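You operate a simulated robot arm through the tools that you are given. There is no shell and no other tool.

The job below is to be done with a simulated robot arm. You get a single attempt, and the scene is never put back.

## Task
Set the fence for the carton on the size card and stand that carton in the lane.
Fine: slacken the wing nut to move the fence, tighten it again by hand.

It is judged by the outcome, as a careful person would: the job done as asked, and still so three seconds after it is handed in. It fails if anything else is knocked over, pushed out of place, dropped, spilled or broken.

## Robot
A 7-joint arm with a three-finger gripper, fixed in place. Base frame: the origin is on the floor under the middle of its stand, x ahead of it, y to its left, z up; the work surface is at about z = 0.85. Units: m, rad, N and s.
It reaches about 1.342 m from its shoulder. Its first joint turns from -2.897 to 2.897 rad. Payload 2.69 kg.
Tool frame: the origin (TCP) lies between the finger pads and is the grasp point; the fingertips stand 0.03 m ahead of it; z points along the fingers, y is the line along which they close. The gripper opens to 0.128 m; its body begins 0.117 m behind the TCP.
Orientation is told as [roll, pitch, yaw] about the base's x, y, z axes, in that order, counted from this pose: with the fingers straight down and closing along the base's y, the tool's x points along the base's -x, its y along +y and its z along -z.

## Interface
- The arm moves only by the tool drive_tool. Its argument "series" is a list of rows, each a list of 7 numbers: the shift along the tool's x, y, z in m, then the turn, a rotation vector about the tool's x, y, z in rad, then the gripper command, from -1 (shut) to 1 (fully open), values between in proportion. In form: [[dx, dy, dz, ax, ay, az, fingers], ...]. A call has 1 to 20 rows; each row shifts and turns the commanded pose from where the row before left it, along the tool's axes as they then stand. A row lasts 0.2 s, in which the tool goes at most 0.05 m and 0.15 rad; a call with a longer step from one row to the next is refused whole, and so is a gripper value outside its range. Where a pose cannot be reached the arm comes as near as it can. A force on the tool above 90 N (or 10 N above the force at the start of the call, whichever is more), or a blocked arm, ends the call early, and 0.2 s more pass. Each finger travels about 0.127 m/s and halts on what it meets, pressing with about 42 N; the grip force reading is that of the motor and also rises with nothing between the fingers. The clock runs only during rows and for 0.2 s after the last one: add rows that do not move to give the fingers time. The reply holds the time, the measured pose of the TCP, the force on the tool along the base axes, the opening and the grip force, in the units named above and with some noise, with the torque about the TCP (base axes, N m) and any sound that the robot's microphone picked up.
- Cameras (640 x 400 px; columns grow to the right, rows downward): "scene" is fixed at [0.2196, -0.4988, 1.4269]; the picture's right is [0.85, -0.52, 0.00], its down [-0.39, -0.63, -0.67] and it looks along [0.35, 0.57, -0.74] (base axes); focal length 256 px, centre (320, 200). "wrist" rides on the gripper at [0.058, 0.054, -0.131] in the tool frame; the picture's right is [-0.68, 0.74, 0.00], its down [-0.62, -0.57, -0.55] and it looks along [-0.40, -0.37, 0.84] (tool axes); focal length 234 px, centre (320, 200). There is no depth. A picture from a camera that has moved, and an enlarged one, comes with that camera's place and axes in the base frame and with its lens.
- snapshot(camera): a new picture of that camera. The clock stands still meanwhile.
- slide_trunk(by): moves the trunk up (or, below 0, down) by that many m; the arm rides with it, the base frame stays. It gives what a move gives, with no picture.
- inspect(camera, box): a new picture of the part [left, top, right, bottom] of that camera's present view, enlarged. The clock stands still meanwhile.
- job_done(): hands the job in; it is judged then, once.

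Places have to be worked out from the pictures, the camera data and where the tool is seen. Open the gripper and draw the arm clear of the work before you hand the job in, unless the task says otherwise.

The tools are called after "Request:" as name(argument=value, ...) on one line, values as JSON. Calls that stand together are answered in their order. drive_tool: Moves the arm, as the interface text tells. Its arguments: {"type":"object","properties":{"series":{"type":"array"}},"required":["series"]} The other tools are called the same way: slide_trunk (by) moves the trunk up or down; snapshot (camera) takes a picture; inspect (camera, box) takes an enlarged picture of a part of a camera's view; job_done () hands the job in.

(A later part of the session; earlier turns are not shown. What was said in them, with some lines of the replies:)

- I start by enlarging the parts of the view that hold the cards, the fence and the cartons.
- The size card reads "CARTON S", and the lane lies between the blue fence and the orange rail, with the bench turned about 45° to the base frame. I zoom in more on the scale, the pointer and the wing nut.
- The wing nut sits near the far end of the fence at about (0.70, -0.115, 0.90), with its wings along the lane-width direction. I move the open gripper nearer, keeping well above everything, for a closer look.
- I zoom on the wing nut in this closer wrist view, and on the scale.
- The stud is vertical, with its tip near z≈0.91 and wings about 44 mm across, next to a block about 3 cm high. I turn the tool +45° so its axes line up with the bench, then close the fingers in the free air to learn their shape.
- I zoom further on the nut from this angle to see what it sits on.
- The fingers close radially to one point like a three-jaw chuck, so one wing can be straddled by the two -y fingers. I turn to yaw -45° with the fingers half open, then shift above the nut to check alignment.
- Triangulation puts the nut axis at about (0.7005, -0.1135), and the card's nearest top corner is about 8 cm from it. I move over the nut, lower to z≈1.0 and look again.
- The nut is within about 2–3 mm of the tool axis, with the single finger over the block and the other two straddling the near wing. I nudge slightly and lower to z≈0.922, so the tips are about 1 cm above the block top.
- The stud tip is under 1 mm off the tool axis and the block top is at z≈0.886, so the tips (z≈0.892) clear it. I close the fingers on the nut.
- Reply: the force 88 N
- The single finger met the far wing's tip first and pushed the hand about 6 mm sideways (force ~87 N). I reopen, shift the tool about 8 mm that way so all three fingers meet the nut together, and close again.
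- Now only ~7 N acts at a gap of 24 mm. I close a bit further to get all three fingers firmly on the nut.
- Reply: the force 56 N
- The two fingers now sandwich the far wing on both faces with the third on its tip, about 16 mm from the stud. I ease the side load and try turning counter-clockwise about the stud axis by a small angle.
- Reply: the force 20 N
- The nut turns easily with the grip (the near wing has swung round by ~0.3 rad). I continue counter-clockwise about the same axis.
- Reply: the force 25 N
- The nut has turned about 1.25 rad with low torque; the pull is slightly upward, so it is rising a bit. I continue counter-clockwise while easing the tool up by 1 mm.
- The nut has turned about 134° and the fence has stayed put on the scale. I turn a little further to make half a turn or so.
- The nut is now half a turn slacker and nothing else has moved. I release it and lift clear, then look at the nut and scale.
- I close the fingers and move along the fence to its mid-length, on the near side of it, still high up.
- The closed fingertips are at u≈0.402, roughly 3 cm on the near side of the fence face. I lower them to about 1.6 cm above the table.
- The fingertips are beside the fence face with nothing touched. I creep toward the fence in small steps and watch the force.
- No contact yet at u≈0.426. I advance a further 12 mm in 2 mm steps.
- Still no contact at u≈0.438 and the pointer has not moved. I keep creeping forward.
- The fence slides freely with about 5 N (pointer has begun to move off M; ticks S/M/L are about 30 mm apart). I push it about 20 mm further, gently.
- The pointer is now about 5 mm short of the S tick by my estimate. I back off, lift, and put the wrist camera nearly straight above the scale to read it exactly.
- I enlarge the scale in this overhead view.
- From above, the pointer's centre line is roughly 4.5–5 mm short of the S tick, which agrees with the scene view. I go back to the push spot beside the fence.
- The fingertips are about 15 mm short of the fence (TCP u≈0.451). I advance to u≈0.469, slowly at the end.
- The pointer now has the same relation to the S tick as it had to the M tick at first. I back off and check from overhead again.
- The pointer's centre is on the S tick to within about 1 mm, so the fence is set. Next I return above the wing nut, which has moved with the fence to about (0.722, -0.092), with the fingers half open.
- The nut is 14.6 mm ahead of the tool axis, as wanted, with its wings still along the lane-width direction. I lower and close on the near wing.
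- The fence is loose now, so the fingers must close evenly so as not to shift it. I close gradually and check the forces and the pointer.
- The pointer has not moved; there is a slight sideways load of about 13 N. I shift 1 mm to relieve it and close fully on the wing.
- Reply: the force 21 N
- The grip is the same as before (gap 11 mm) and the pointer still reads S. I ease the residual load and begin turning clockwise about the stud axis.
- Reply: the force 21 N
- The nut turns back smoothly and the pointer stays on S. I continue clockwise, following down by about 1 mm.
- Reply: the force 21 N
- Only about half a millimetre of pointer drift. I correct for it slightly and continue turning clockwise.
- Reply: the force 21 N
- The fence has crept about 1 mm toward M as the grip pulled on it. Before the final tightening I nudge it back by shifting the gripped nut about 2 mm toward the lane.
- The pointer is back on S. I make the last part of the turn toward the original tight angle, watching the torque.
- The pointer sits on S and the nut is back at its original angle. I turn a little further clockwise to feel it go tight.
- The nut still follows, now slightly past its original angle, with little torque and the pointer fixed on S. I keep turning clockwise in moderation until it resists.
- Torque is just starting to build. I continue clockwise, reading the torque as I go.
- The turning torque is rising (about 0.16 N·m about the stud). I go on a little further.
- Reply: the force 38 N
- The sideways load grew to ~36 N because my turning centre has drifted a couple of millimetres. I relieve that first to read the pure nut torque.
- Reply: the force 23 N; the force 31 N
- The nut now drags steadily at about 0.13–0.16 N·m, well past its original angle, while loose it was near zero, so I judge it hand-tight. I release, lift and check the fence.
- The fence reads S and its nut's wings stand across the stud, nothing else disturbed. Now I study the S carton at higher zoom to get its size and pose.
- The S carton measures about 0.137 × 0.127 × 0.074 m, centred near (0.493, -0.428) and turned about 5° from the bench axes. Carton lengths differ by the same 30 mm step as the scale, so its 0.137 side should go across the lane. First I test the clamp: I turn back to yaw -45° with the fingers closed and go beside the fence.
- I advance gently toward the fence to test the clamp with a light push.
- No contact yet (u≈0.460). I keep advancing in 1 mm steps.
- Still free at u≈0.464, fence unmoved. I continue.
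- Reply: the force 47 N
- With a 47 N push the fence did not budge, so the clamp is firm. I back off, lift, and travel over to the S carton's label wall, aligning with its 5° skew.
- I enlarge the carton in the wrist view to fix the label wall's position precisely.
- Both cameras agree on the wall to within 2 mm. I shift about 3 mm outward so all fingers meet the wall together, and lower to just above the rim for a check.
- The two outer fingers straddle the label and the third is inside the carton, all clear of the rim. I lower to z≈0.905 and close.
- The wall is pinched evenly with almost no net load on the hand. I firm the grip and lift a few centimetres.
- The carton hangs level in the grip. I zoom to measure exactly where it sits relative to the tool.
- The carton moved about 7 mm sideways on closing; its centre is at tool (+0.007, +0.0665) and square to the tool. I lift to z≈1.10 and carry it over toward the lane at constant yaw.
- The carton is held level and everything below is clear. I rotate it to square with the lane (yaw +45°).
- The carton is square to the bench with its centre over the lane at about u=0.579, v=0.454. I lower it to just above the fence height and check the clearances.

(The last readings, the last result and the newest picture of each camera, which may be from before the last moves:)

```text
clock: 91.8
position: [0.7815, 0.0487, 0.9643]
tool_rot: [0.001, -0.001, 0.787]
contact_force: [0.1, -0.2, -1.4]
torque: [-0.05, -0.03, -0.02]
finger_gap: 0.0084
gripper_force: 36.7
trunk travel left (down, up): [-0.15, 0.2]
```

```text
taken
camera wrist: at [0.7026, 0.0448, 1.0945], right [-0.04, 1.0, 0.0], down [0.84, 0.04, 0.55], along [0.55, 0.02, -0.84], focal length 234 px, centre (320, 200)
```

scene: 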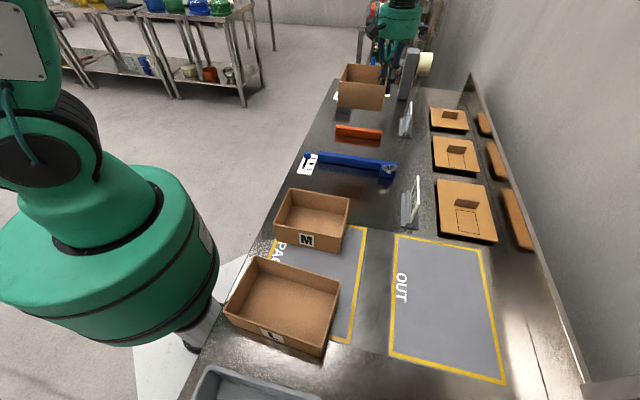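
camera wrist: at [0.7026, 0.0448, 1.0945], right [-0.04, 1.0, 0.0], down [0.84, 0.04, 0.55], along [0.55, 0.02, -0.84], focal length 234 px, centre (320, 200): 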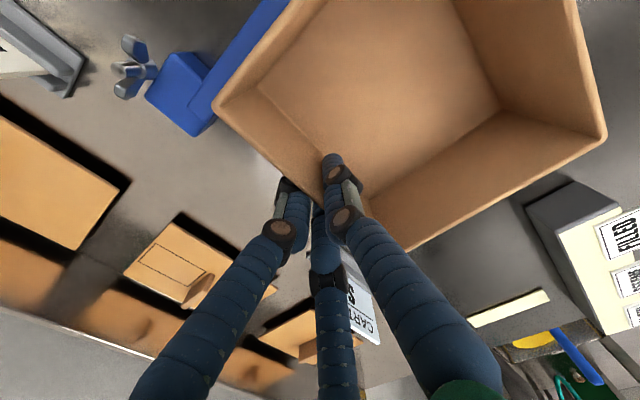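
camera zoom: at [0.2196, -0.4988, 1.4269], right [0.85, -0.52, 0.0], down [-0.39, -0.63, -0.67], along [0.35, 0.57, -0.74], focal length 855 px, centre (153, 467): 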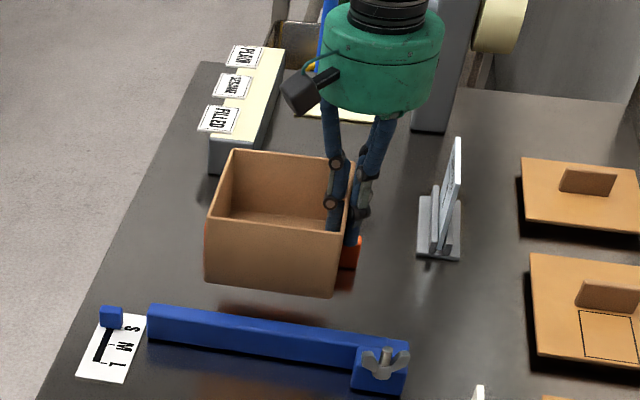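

The carton hangs level over the lane. I zoom in on the gaps to fence and rail before lowering further.

Request:
inspect(camera="scene", box=[330, 90, 410, 155])

Request:
inspect(camera="scene", box=[320, 130, 416, 190])

Request:
inspect(camera="wrist", box=[150, 0, 310, 150])

```text
6.15 times, centred on (370, 122) of scene
camera zoom: at [0.2196, -0.4988, 1.4269], right [0.85, -0.52, 0.0], down [-0.39, -0.63, -0.67], along [0.35, 0.57, -0.74], focal length 1578 px, centre (12, 677)
```

zoom: 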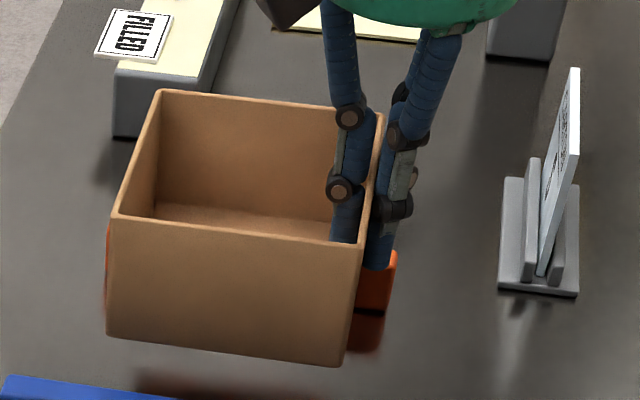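

```text
6.67 times, centred on (368, 160) of scene
camera zoom: at [0.2196, -0.4988, 1.4269], right [0.85, -0.52, 0.0], down [-0.39, -0.63, -0.67], along [0.35, 0.57, -0.74], focal length 1710 px, centre (0, 467)
```

zoom: 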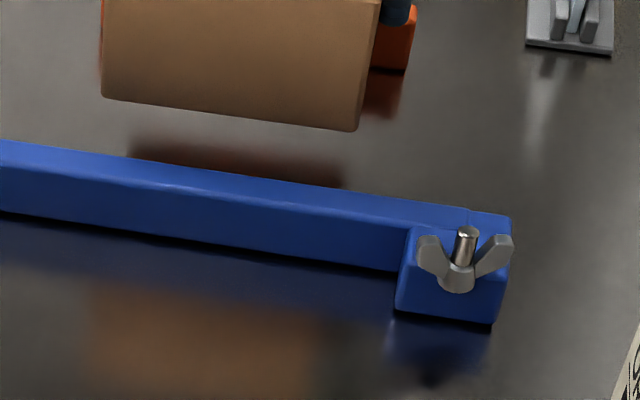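

```text
2.67 times, centred on (230, 75) of wrist
camera zoom: at [0.7026, 0.0448, 1.0945], right [-0.04, 1.0, 0.0], down [0.84, 0.04, 0.55], along [0.55, 0.02, -0.84], focal length 624 px, centre (560, 533)
```

zoom: 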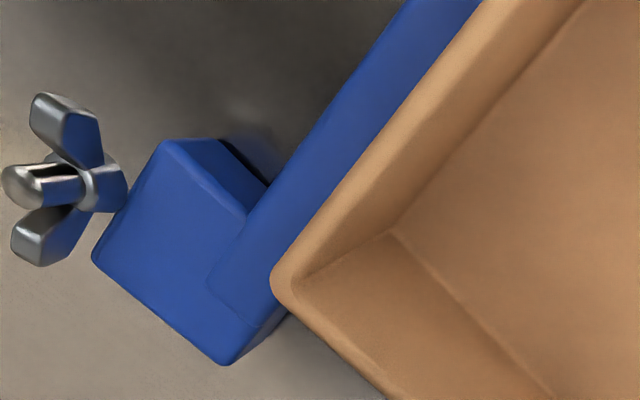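

Both sources put the carton within about 3 mm of the lane's middle, with ~10 mm or more spare each side. I shift 3 mm toward the fence and lower to about 2 cm above the bench.

Request:
drive_tool(series=[[0.003, 0, 0, 0, 0, 0, -1], [0, 0, 0.015, 0, 0, 0, -1], [0, 0, 0.015, 0, 0, 0, -1], [0, 0, 0.008, 0, 0, 0, -1], [0, 0, 0, 0, 0, 0, -1]])

Request:
inspect(camera="scene", box=[320, 100, 416, 190])

Request:
snapshot(camera="wrist")

```text
clock: 93.0
position: [0.7813, 0.0452, 0.9286]
tool_rot: [0.0, 0.0, 0.787]
contact_force: [0.6, 0.7, -1.2]
torque: [-0.07, -0.04, -0.03]
finger_gap: 0.0087
gripper_force: 37.1
trunk travel left (down, up): [-0.15, 0.2]
```

```text
4.44 times, centred on (368, 145) of scene
camera zoom: at [0.2196, -0.4988, 1.4269], right [0.85, -0.52, 0.0], down [-0.39, -0.63, -0.67], along [0.35, 0.57, -0.74], focal length 1140 px, centre (107, 444)
```

zoom: 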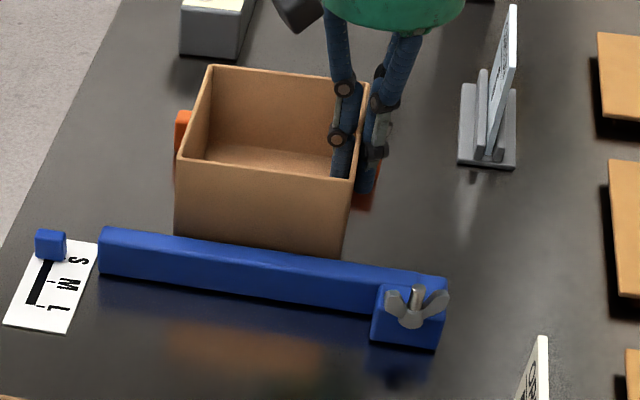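

```text
taken
camera wrist: at [0.7009, 0.0409, 1.0585], right [-0.04, 1.0, 0.0], down [0.84, 0.04, 0.55], along [0.55, 0.02, -0.84], focal length 234 px, centre (320, 200)
```

wrist: 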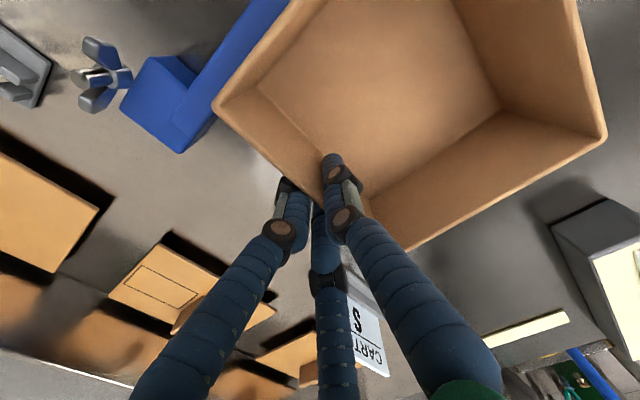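

No contact, and the carton is going in between fence and rail. I lower the rest gently, watching for touch-down.

Request:
drive_tool(series=[[0, 0, 0.007, 0, 0, 0, -1], [0, 0, 0.007, 0, 0, 0, -1], [0, 0, 0.004, 0, 0, 0, -1], [0, 0, 0.003, 0, 0, 0, -1], [0, 0, 0, 0, 0, 0, -1]])

Request:
inspect(camera="scene", box=[320, 100, 416, 190])

```text
clock: 94.2
position: [0.78, 0.0453, 0.9066]
tool_rot: [0.001, 0.001, 0.788]
contact_force: [-0.2, 0.4, -0.9]
torque: [-0.03, -0.04, 0.01]
finger_gap: 0.0086
gripper_force: 35.9
trunk travel left (down, up): [-0.15, 0.2]
```

```text
4.44 times, centred on (368, 145) of scene
camera zoom: at [0.2196, -0.4988, 1.4269], right [0.85, -0.52, 0.0], down [-0.39, -0.63, -0.67], along [0.35, 0.57, -0.74], focal length 1140 px, centre (107, 444)
```

zoom: 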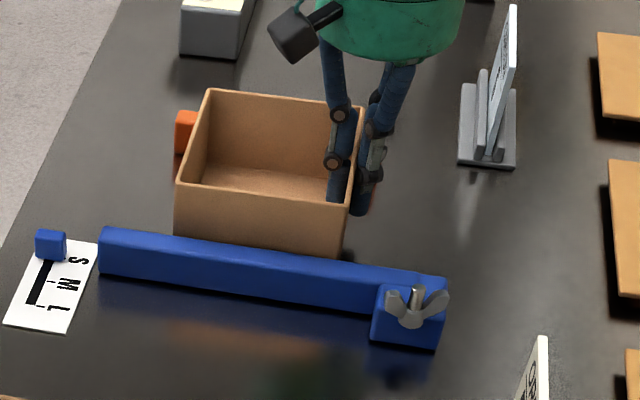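

Not yet on the bench. I lower in 1 mm steps.

Request:
drive_tool(series=[[0, 0, 0.001, 0, 0, 0, -1], [0, 0, 0.001, 0, 0, 0, -1], [0, 0, 0, 0, 0, 0, -1]])

Request:
drive_tool(series=[[0, 0, 0.001, 0, 0, 0, -1], [0, 0, 0, 0, 0, 0, -1]])

```text
clock: 95.0
position: [0.7805, 0.0449, 0.904]
tool_rot: [0.0, 0.001, 0.785]
contact_force: [0.3, 0.0, -1.2]
torque: [-0.09, -0.06, -0.03]
finger_gap: 0.0087
gripper_force: 36.5
trunk travel left (down, up): [-0.15, 0.2]
```

```text
clock: 95.6
position: [0.7804, 0.0463, 0.9031]
tool_rot: [0.0, 0.001, 0.786]
contact_force: [0.3, -0.4, -1.1]
torque: [-0.04, -0.01, -0.02]
finger_gap: 0.0087
gripper_force: 36.7
trunk travel left (down, up): [-0.15, 0.2]
```

The reading is still just the carton's weight (~1.2 N). I go on down by single millimetres.

Request:
drive_tool(series=[[0, 0, 0.001, 0, 0, 0, -1], [0, 0, 0, 0, 0, 0, -1]])

Request:
drive_tool(series=[[0, 0, 0.001, 0, 0, 0, -1], [0, 0, 0, 0, 0, 0, -1]])

Request:
inspect(camera="scene", box=[320, 100, 416, 190])

```text
clock: 96.2
position: [0.7804, 0.0445, 0.902]
tool_rot: [-0.001, 0.0, 0.786]
contact_force: [-2.0, 0.9, 6.4]
torque: [0.07, 0.55, 0.01]
finger_gap: 0.009
gripper_force: 36.0
trunk travel left (down, up): [-0.15, 0.2]
```

```text
clock: 96.8
position: [0.7818, 0.0462, 0.903]
tool_rot: [-0.001, -0.001, 0.788]
contact_force: [-0.3, 0.8, 15.3]
torque: [0.1, 0.77, -0.01]
finger_gap: 0.0088
gripper_force: 36.4
trunk travel left (down, up): [-0.15, 0.2]
```

```text
4.44 times, centred on (368, 145) of scene
camera zoom: at [0.2196, -0.4988, 1.4269], right [0.85, -0.52, 0.0], down [-0.39, -0.63, -0.67], along [0.35, 0.57, -0.74], focal length 1140 px, centre (107, 444)
```

zoom: 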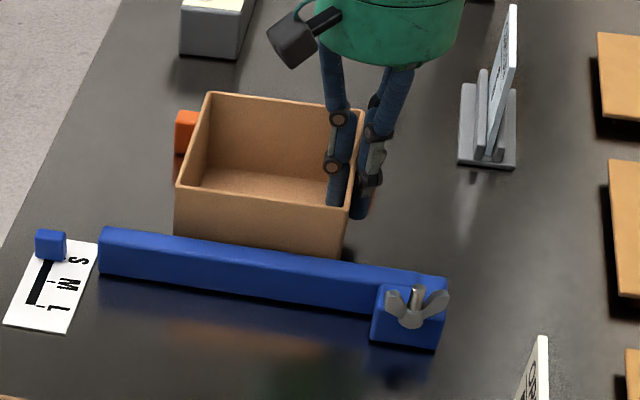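

The carton is standing on the bench (light down force). I relieve the press, open the fingers slowly and check before lifting.

Request:
drive_tool(series=[[0, 0, -0.0012, 0, 0, 0, -1], [0, 0, 0, 0, 0, 0, -0.9], [0, 0, 0, 0, 0, 0, -0.8], [0, 0, 0, 0, 0, 0, -0.6], [0, 0, 0, 0, 0, 0, -0.3], [0, 0, 0, 0, 0, 0, 0], [0, 0, 0, 0, 0, 0, 0]])

Request:
inspect(camera="scene", box=[320, 100, 416, 190])

Request:
snapshot(camera="wrist")

```text
clock: 98.4
position: [0.7799, 0.0453, 0.9023]
tool_rot: [-0.001, 0.0, 0.787]
contact_force: [0.5, -0.7, -1.1]
torque: [-0.04, 0.02, 0.0]
finger_gap: 0.0638
gripper_force: 0.0
trunk travel left (down, up): [-0.15, 0.2]
```

```text
4.44 times, centred on (368, 145) of scene
camera zoom: at [0.2196, -0.4988, 1.4269], right [0.85, -0.52, 0.0], down [-0.39, -0.63, -0.67], along [0.35, 0.57, -0.74], focal length 1140 px, centre (107, 444)
```

zoom: 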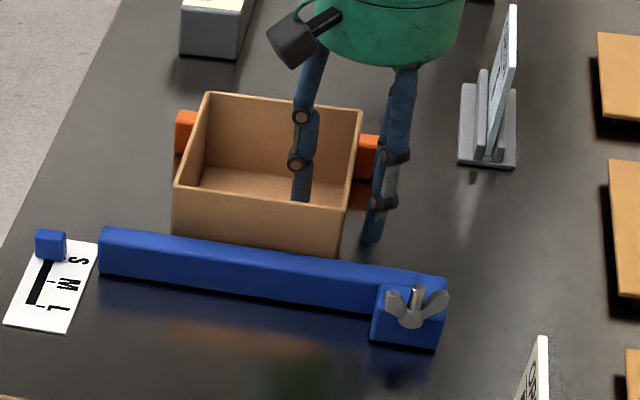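

```text
taken
camera wrist: at [0.7007, 0.0409, 1.033], right [-0.04, 1.0, 0.0], down [0.84, 0.04, 0.55], along [0.55, 0.02, -0.84], focal length 234 px, centre (320, 200)
```

wrist: 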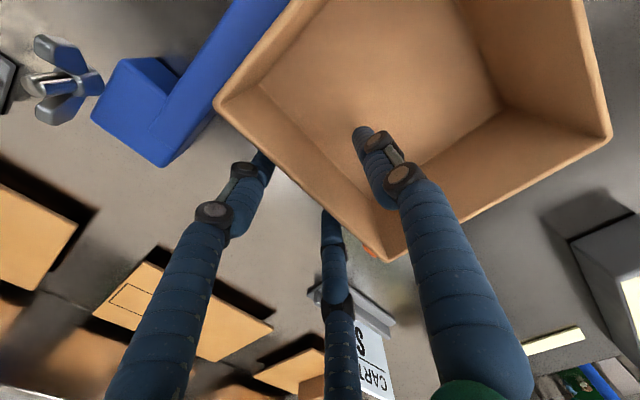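

The carton stands free of the fingers. I lift straight up and view the result.

Request:
drive_tool(series=[[0, 0, -0.01, 0, 0, 0, 0], [0, 0, -0.02, 0, 0, 0, 0], [0, 0, -0.03, 0, 0, 0, 0], [0, 0, -0.04, 0, 0, 0, 0], [0, 0, -0.04, 0, 0, 0, 0], [0, 0, -0.04, 0, 0, 0, 0], [0, 0, -0.03, 0, 0, 0, 0], [0, 0, 0, 0, 0, 0, 0]])

Request:
inspect(camera="scene", box=[320, 80, 416, 180])

Request:
snapshot(camera="wrist")

Request:
snapshot(camera="scene")

```text
clock: 100.2
position: [0.7785, 0.046, 1.1139]
tool_rot: [0.001, -0.001, 0.787]
contact_force: [-0.1, 0.1, 0.6]
torque: [-0.01, -0.05, -0.03]
finger_gap: 0.064
gripper_force: 0.1
trunk travel left (down, up): [-0.15, 0.2]
```

```text
4.00 times, centred on (368, 130) of scene
camera zoom: at [0.2196, -0.4988, 1.4269], right [0.85, -0.52, 0.0], down [-0.39, -0.63, -0.67], along [0.35, 0.57, -0.74], focal length 1026 px, centre (128, 480)
```

zoom: 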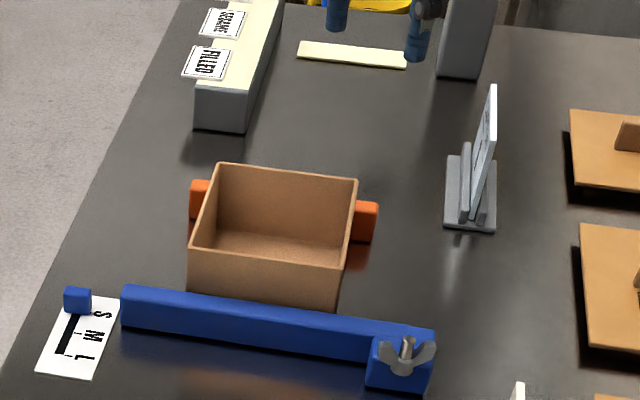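

```text
taken
camera wrist: at [0.699, 0.0413, 1.2437], right [-0.04, 1.0, 0.0], down [0.84, 0.04, 0.55], along [0.55, 0.02, -0.84], focal length 234 px, centre (320, 200)
```

wrist: 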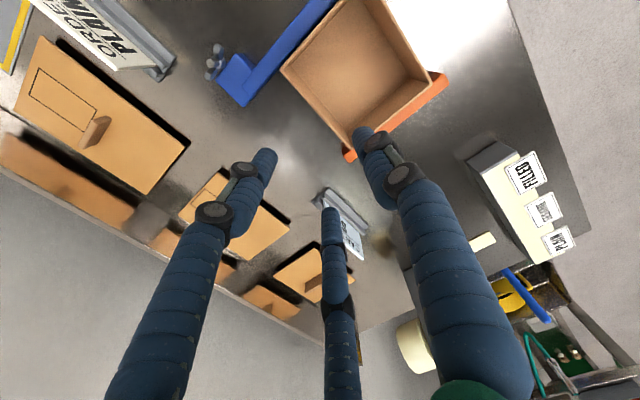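

```text
taken
```

scene: 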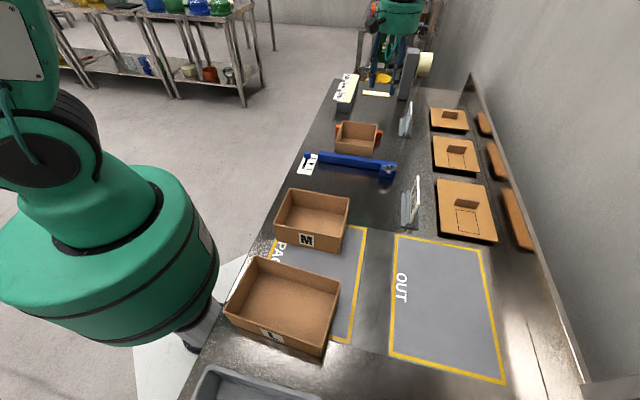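

The carton stands in the lane. I zoom in from above to check the gaps to fence and rail and that it is square.

Request:
inspect(camera="wrist", box=[230, 0, 460, 170])

Request:
inspect(camera="scene", box=[330, 112, 394, 162])

Request:
inspect(camera="scene", box=[300, 148, 332, 168])

```text
2.35 times, centred on (345, 85) of wrist
camera zoom: at [0.699, 0.0413, 1.2437], right [-0.04, 1.0, 0.0], down [0.84, 0.04, 0.55], along [0.55, 0.02, -0.84], focal length 551 px, centre (261, 471)
```

zoom: 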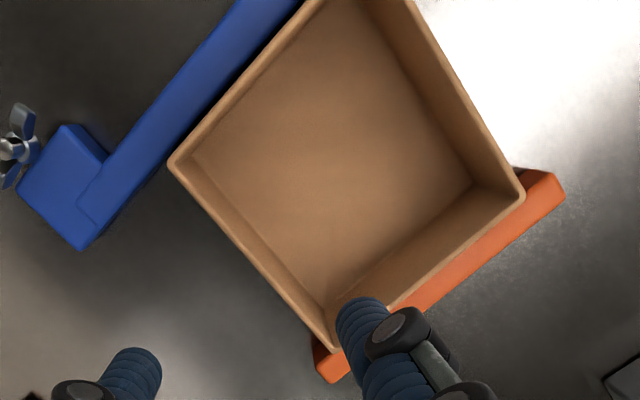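

```text
8.00 times, centred on (362, 137) of scene
camera zoom: at [0.2196, -0.4988, 1.4269], right [0.85, -0.52, 0.0], down [-0.39, -0.63, -0.67], along [0.35, 0.57, -0.74], focal length 2052 px, centre (-16, 704)
```

zoom: 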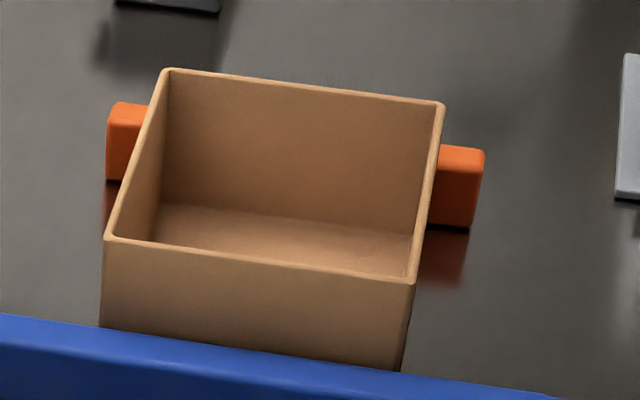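

```text
16.00 times, centred on (316, 158) of scene
camera zoom: at [0.2196, -0.4988, 1.4269], right [0.85, -0.52, 0.0], down [-0.39, -0.63, -0.67], along [0.35, 0.57, -0.74], focal length 4104 px, centre (384, 872)
```

zoom: 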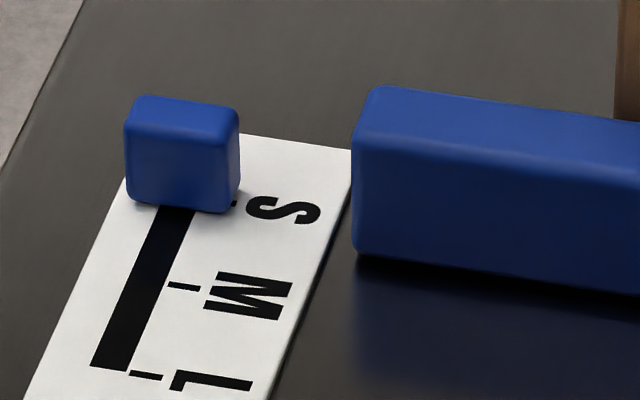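

The carton stands square in the lane with about 10–15 mm spare on each side, and the pointer still reads S. I open the gripper fully and draw the arm up and back clear of the work.

Request:
drive_tool(series=[[0, 0, -0.04, 0, 0, 0, 0.5], [0, 0, -0.04, 0, 0, 0, 1], [0, 0, -0.04, 0, 0, 0, 1], [0, 0, -0.03, 0, 0, 0, 1], [0.0283, 0.0283, 0, 0, 0, 0, 1], [0.0283, 0.0283, 0, 0, 0, 0, 1], [0.0283, 0.0283, 0, 0, 0, 0, 1], [0.0283, 0.0283, 0, 0, 0, 0, 1], [0.0283, 0.0283, 0, 0, 0, 0, 1], [0, 0, 0, 0, 0, 0, 1], [0, 0, 0, 0, 0, 0, 1]])

Request:
snapshot(camera="scene")

Request:
inspect(camera="scene", box=[280, 70, 460, 190])

Request:
snapshot(camera="wrist")

```text
clock: 102.6
position: [0.5807, 0.0445, 1.262]
tool_rot: [0.003, 0.002, 0.788]
contact_force: [0.9, 0.4, 0.1]
torque: [0.01, 0.04, -0.01]
finger_gap: 0.1279
gripper_force: 0.0
trunk travel left (down, up): [-0.15, 0.2]
```

```text
taken
```

scene: 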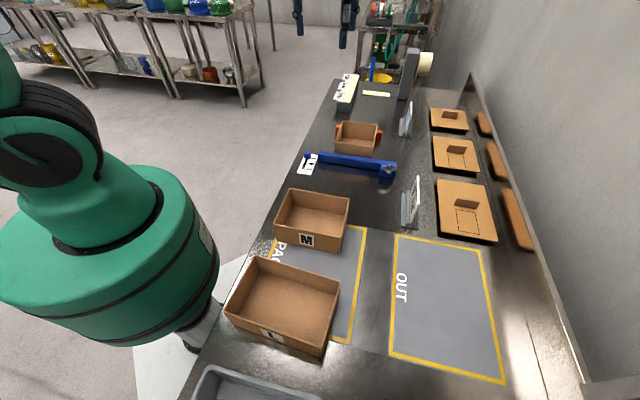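

```text
3.33 times, centred on (370, 130) of scene
camera zoom: at [0.2196, -0.4988, 1.4269], right [0.85, -0.52, 0.0], down [-0.39, -0.63, -0.67], along [0.35, 0.57, -0.74], focal length 855 px, centre (153, 433)
```

zoom: 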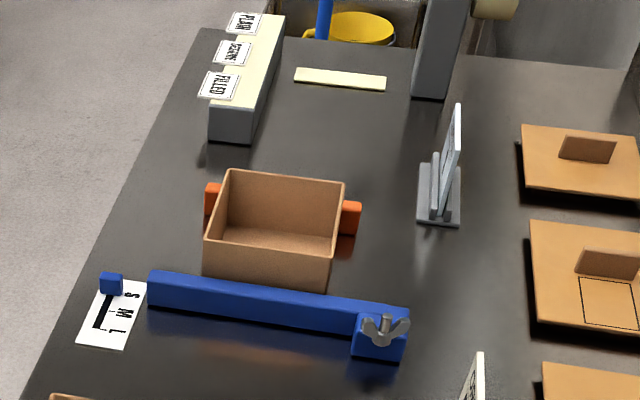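

```text
taken
camera wrist: at [0.5017, 0.0407, 1.3924], right [-0.04, 1.0, 0.0], down [0.84, 0.04, 0.55], along [0.55, 0.02, -0.84], focal length 234 px, centre (320, 200)
```

wrist: 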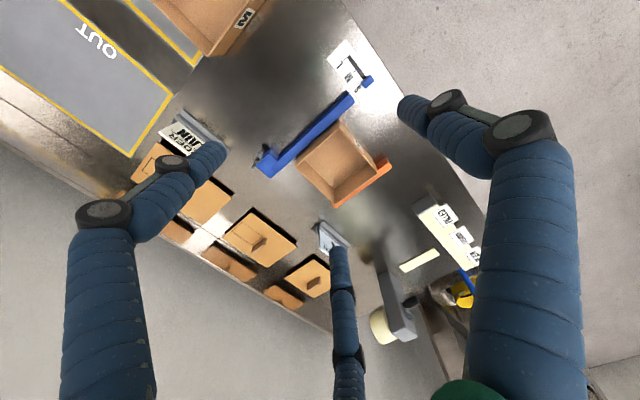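

The fence is clamped at S, and the S carton stands upright and square between the fence and the rail. Everything else is where it was, and the gripper is open and clear. I hand the job in.

Request:
job_done()

```text
The job is handed in.
```

The fence is set and clamped at S, and the S carton is standing in the lane. I've handed the job in; no verdict has come back yet.

- **Size:** the size card reads "CARTON S".
- **Fence:** I slackened the wing nut half a turn and slid the fence 30 mm, from M to the S mark. The pointer is within about 1 mm of S.
- **Wing nut:** I tightened it with the gripper, about 80° past where it started. A test push of about 47 N did not move the fence.
- **Carton:** it stands upright and square between the fence and the orange rail. By my measurements it has about 10 mm to spare at the fence and 15 mm at the rail. I put its 137 mm label side across the lane, because the carton lengths differ by the same 30 mm step as the scale. Its label faces away from the robot.

The last pictures show nothing else moved. The gripper is open and the arm is clear of the work.
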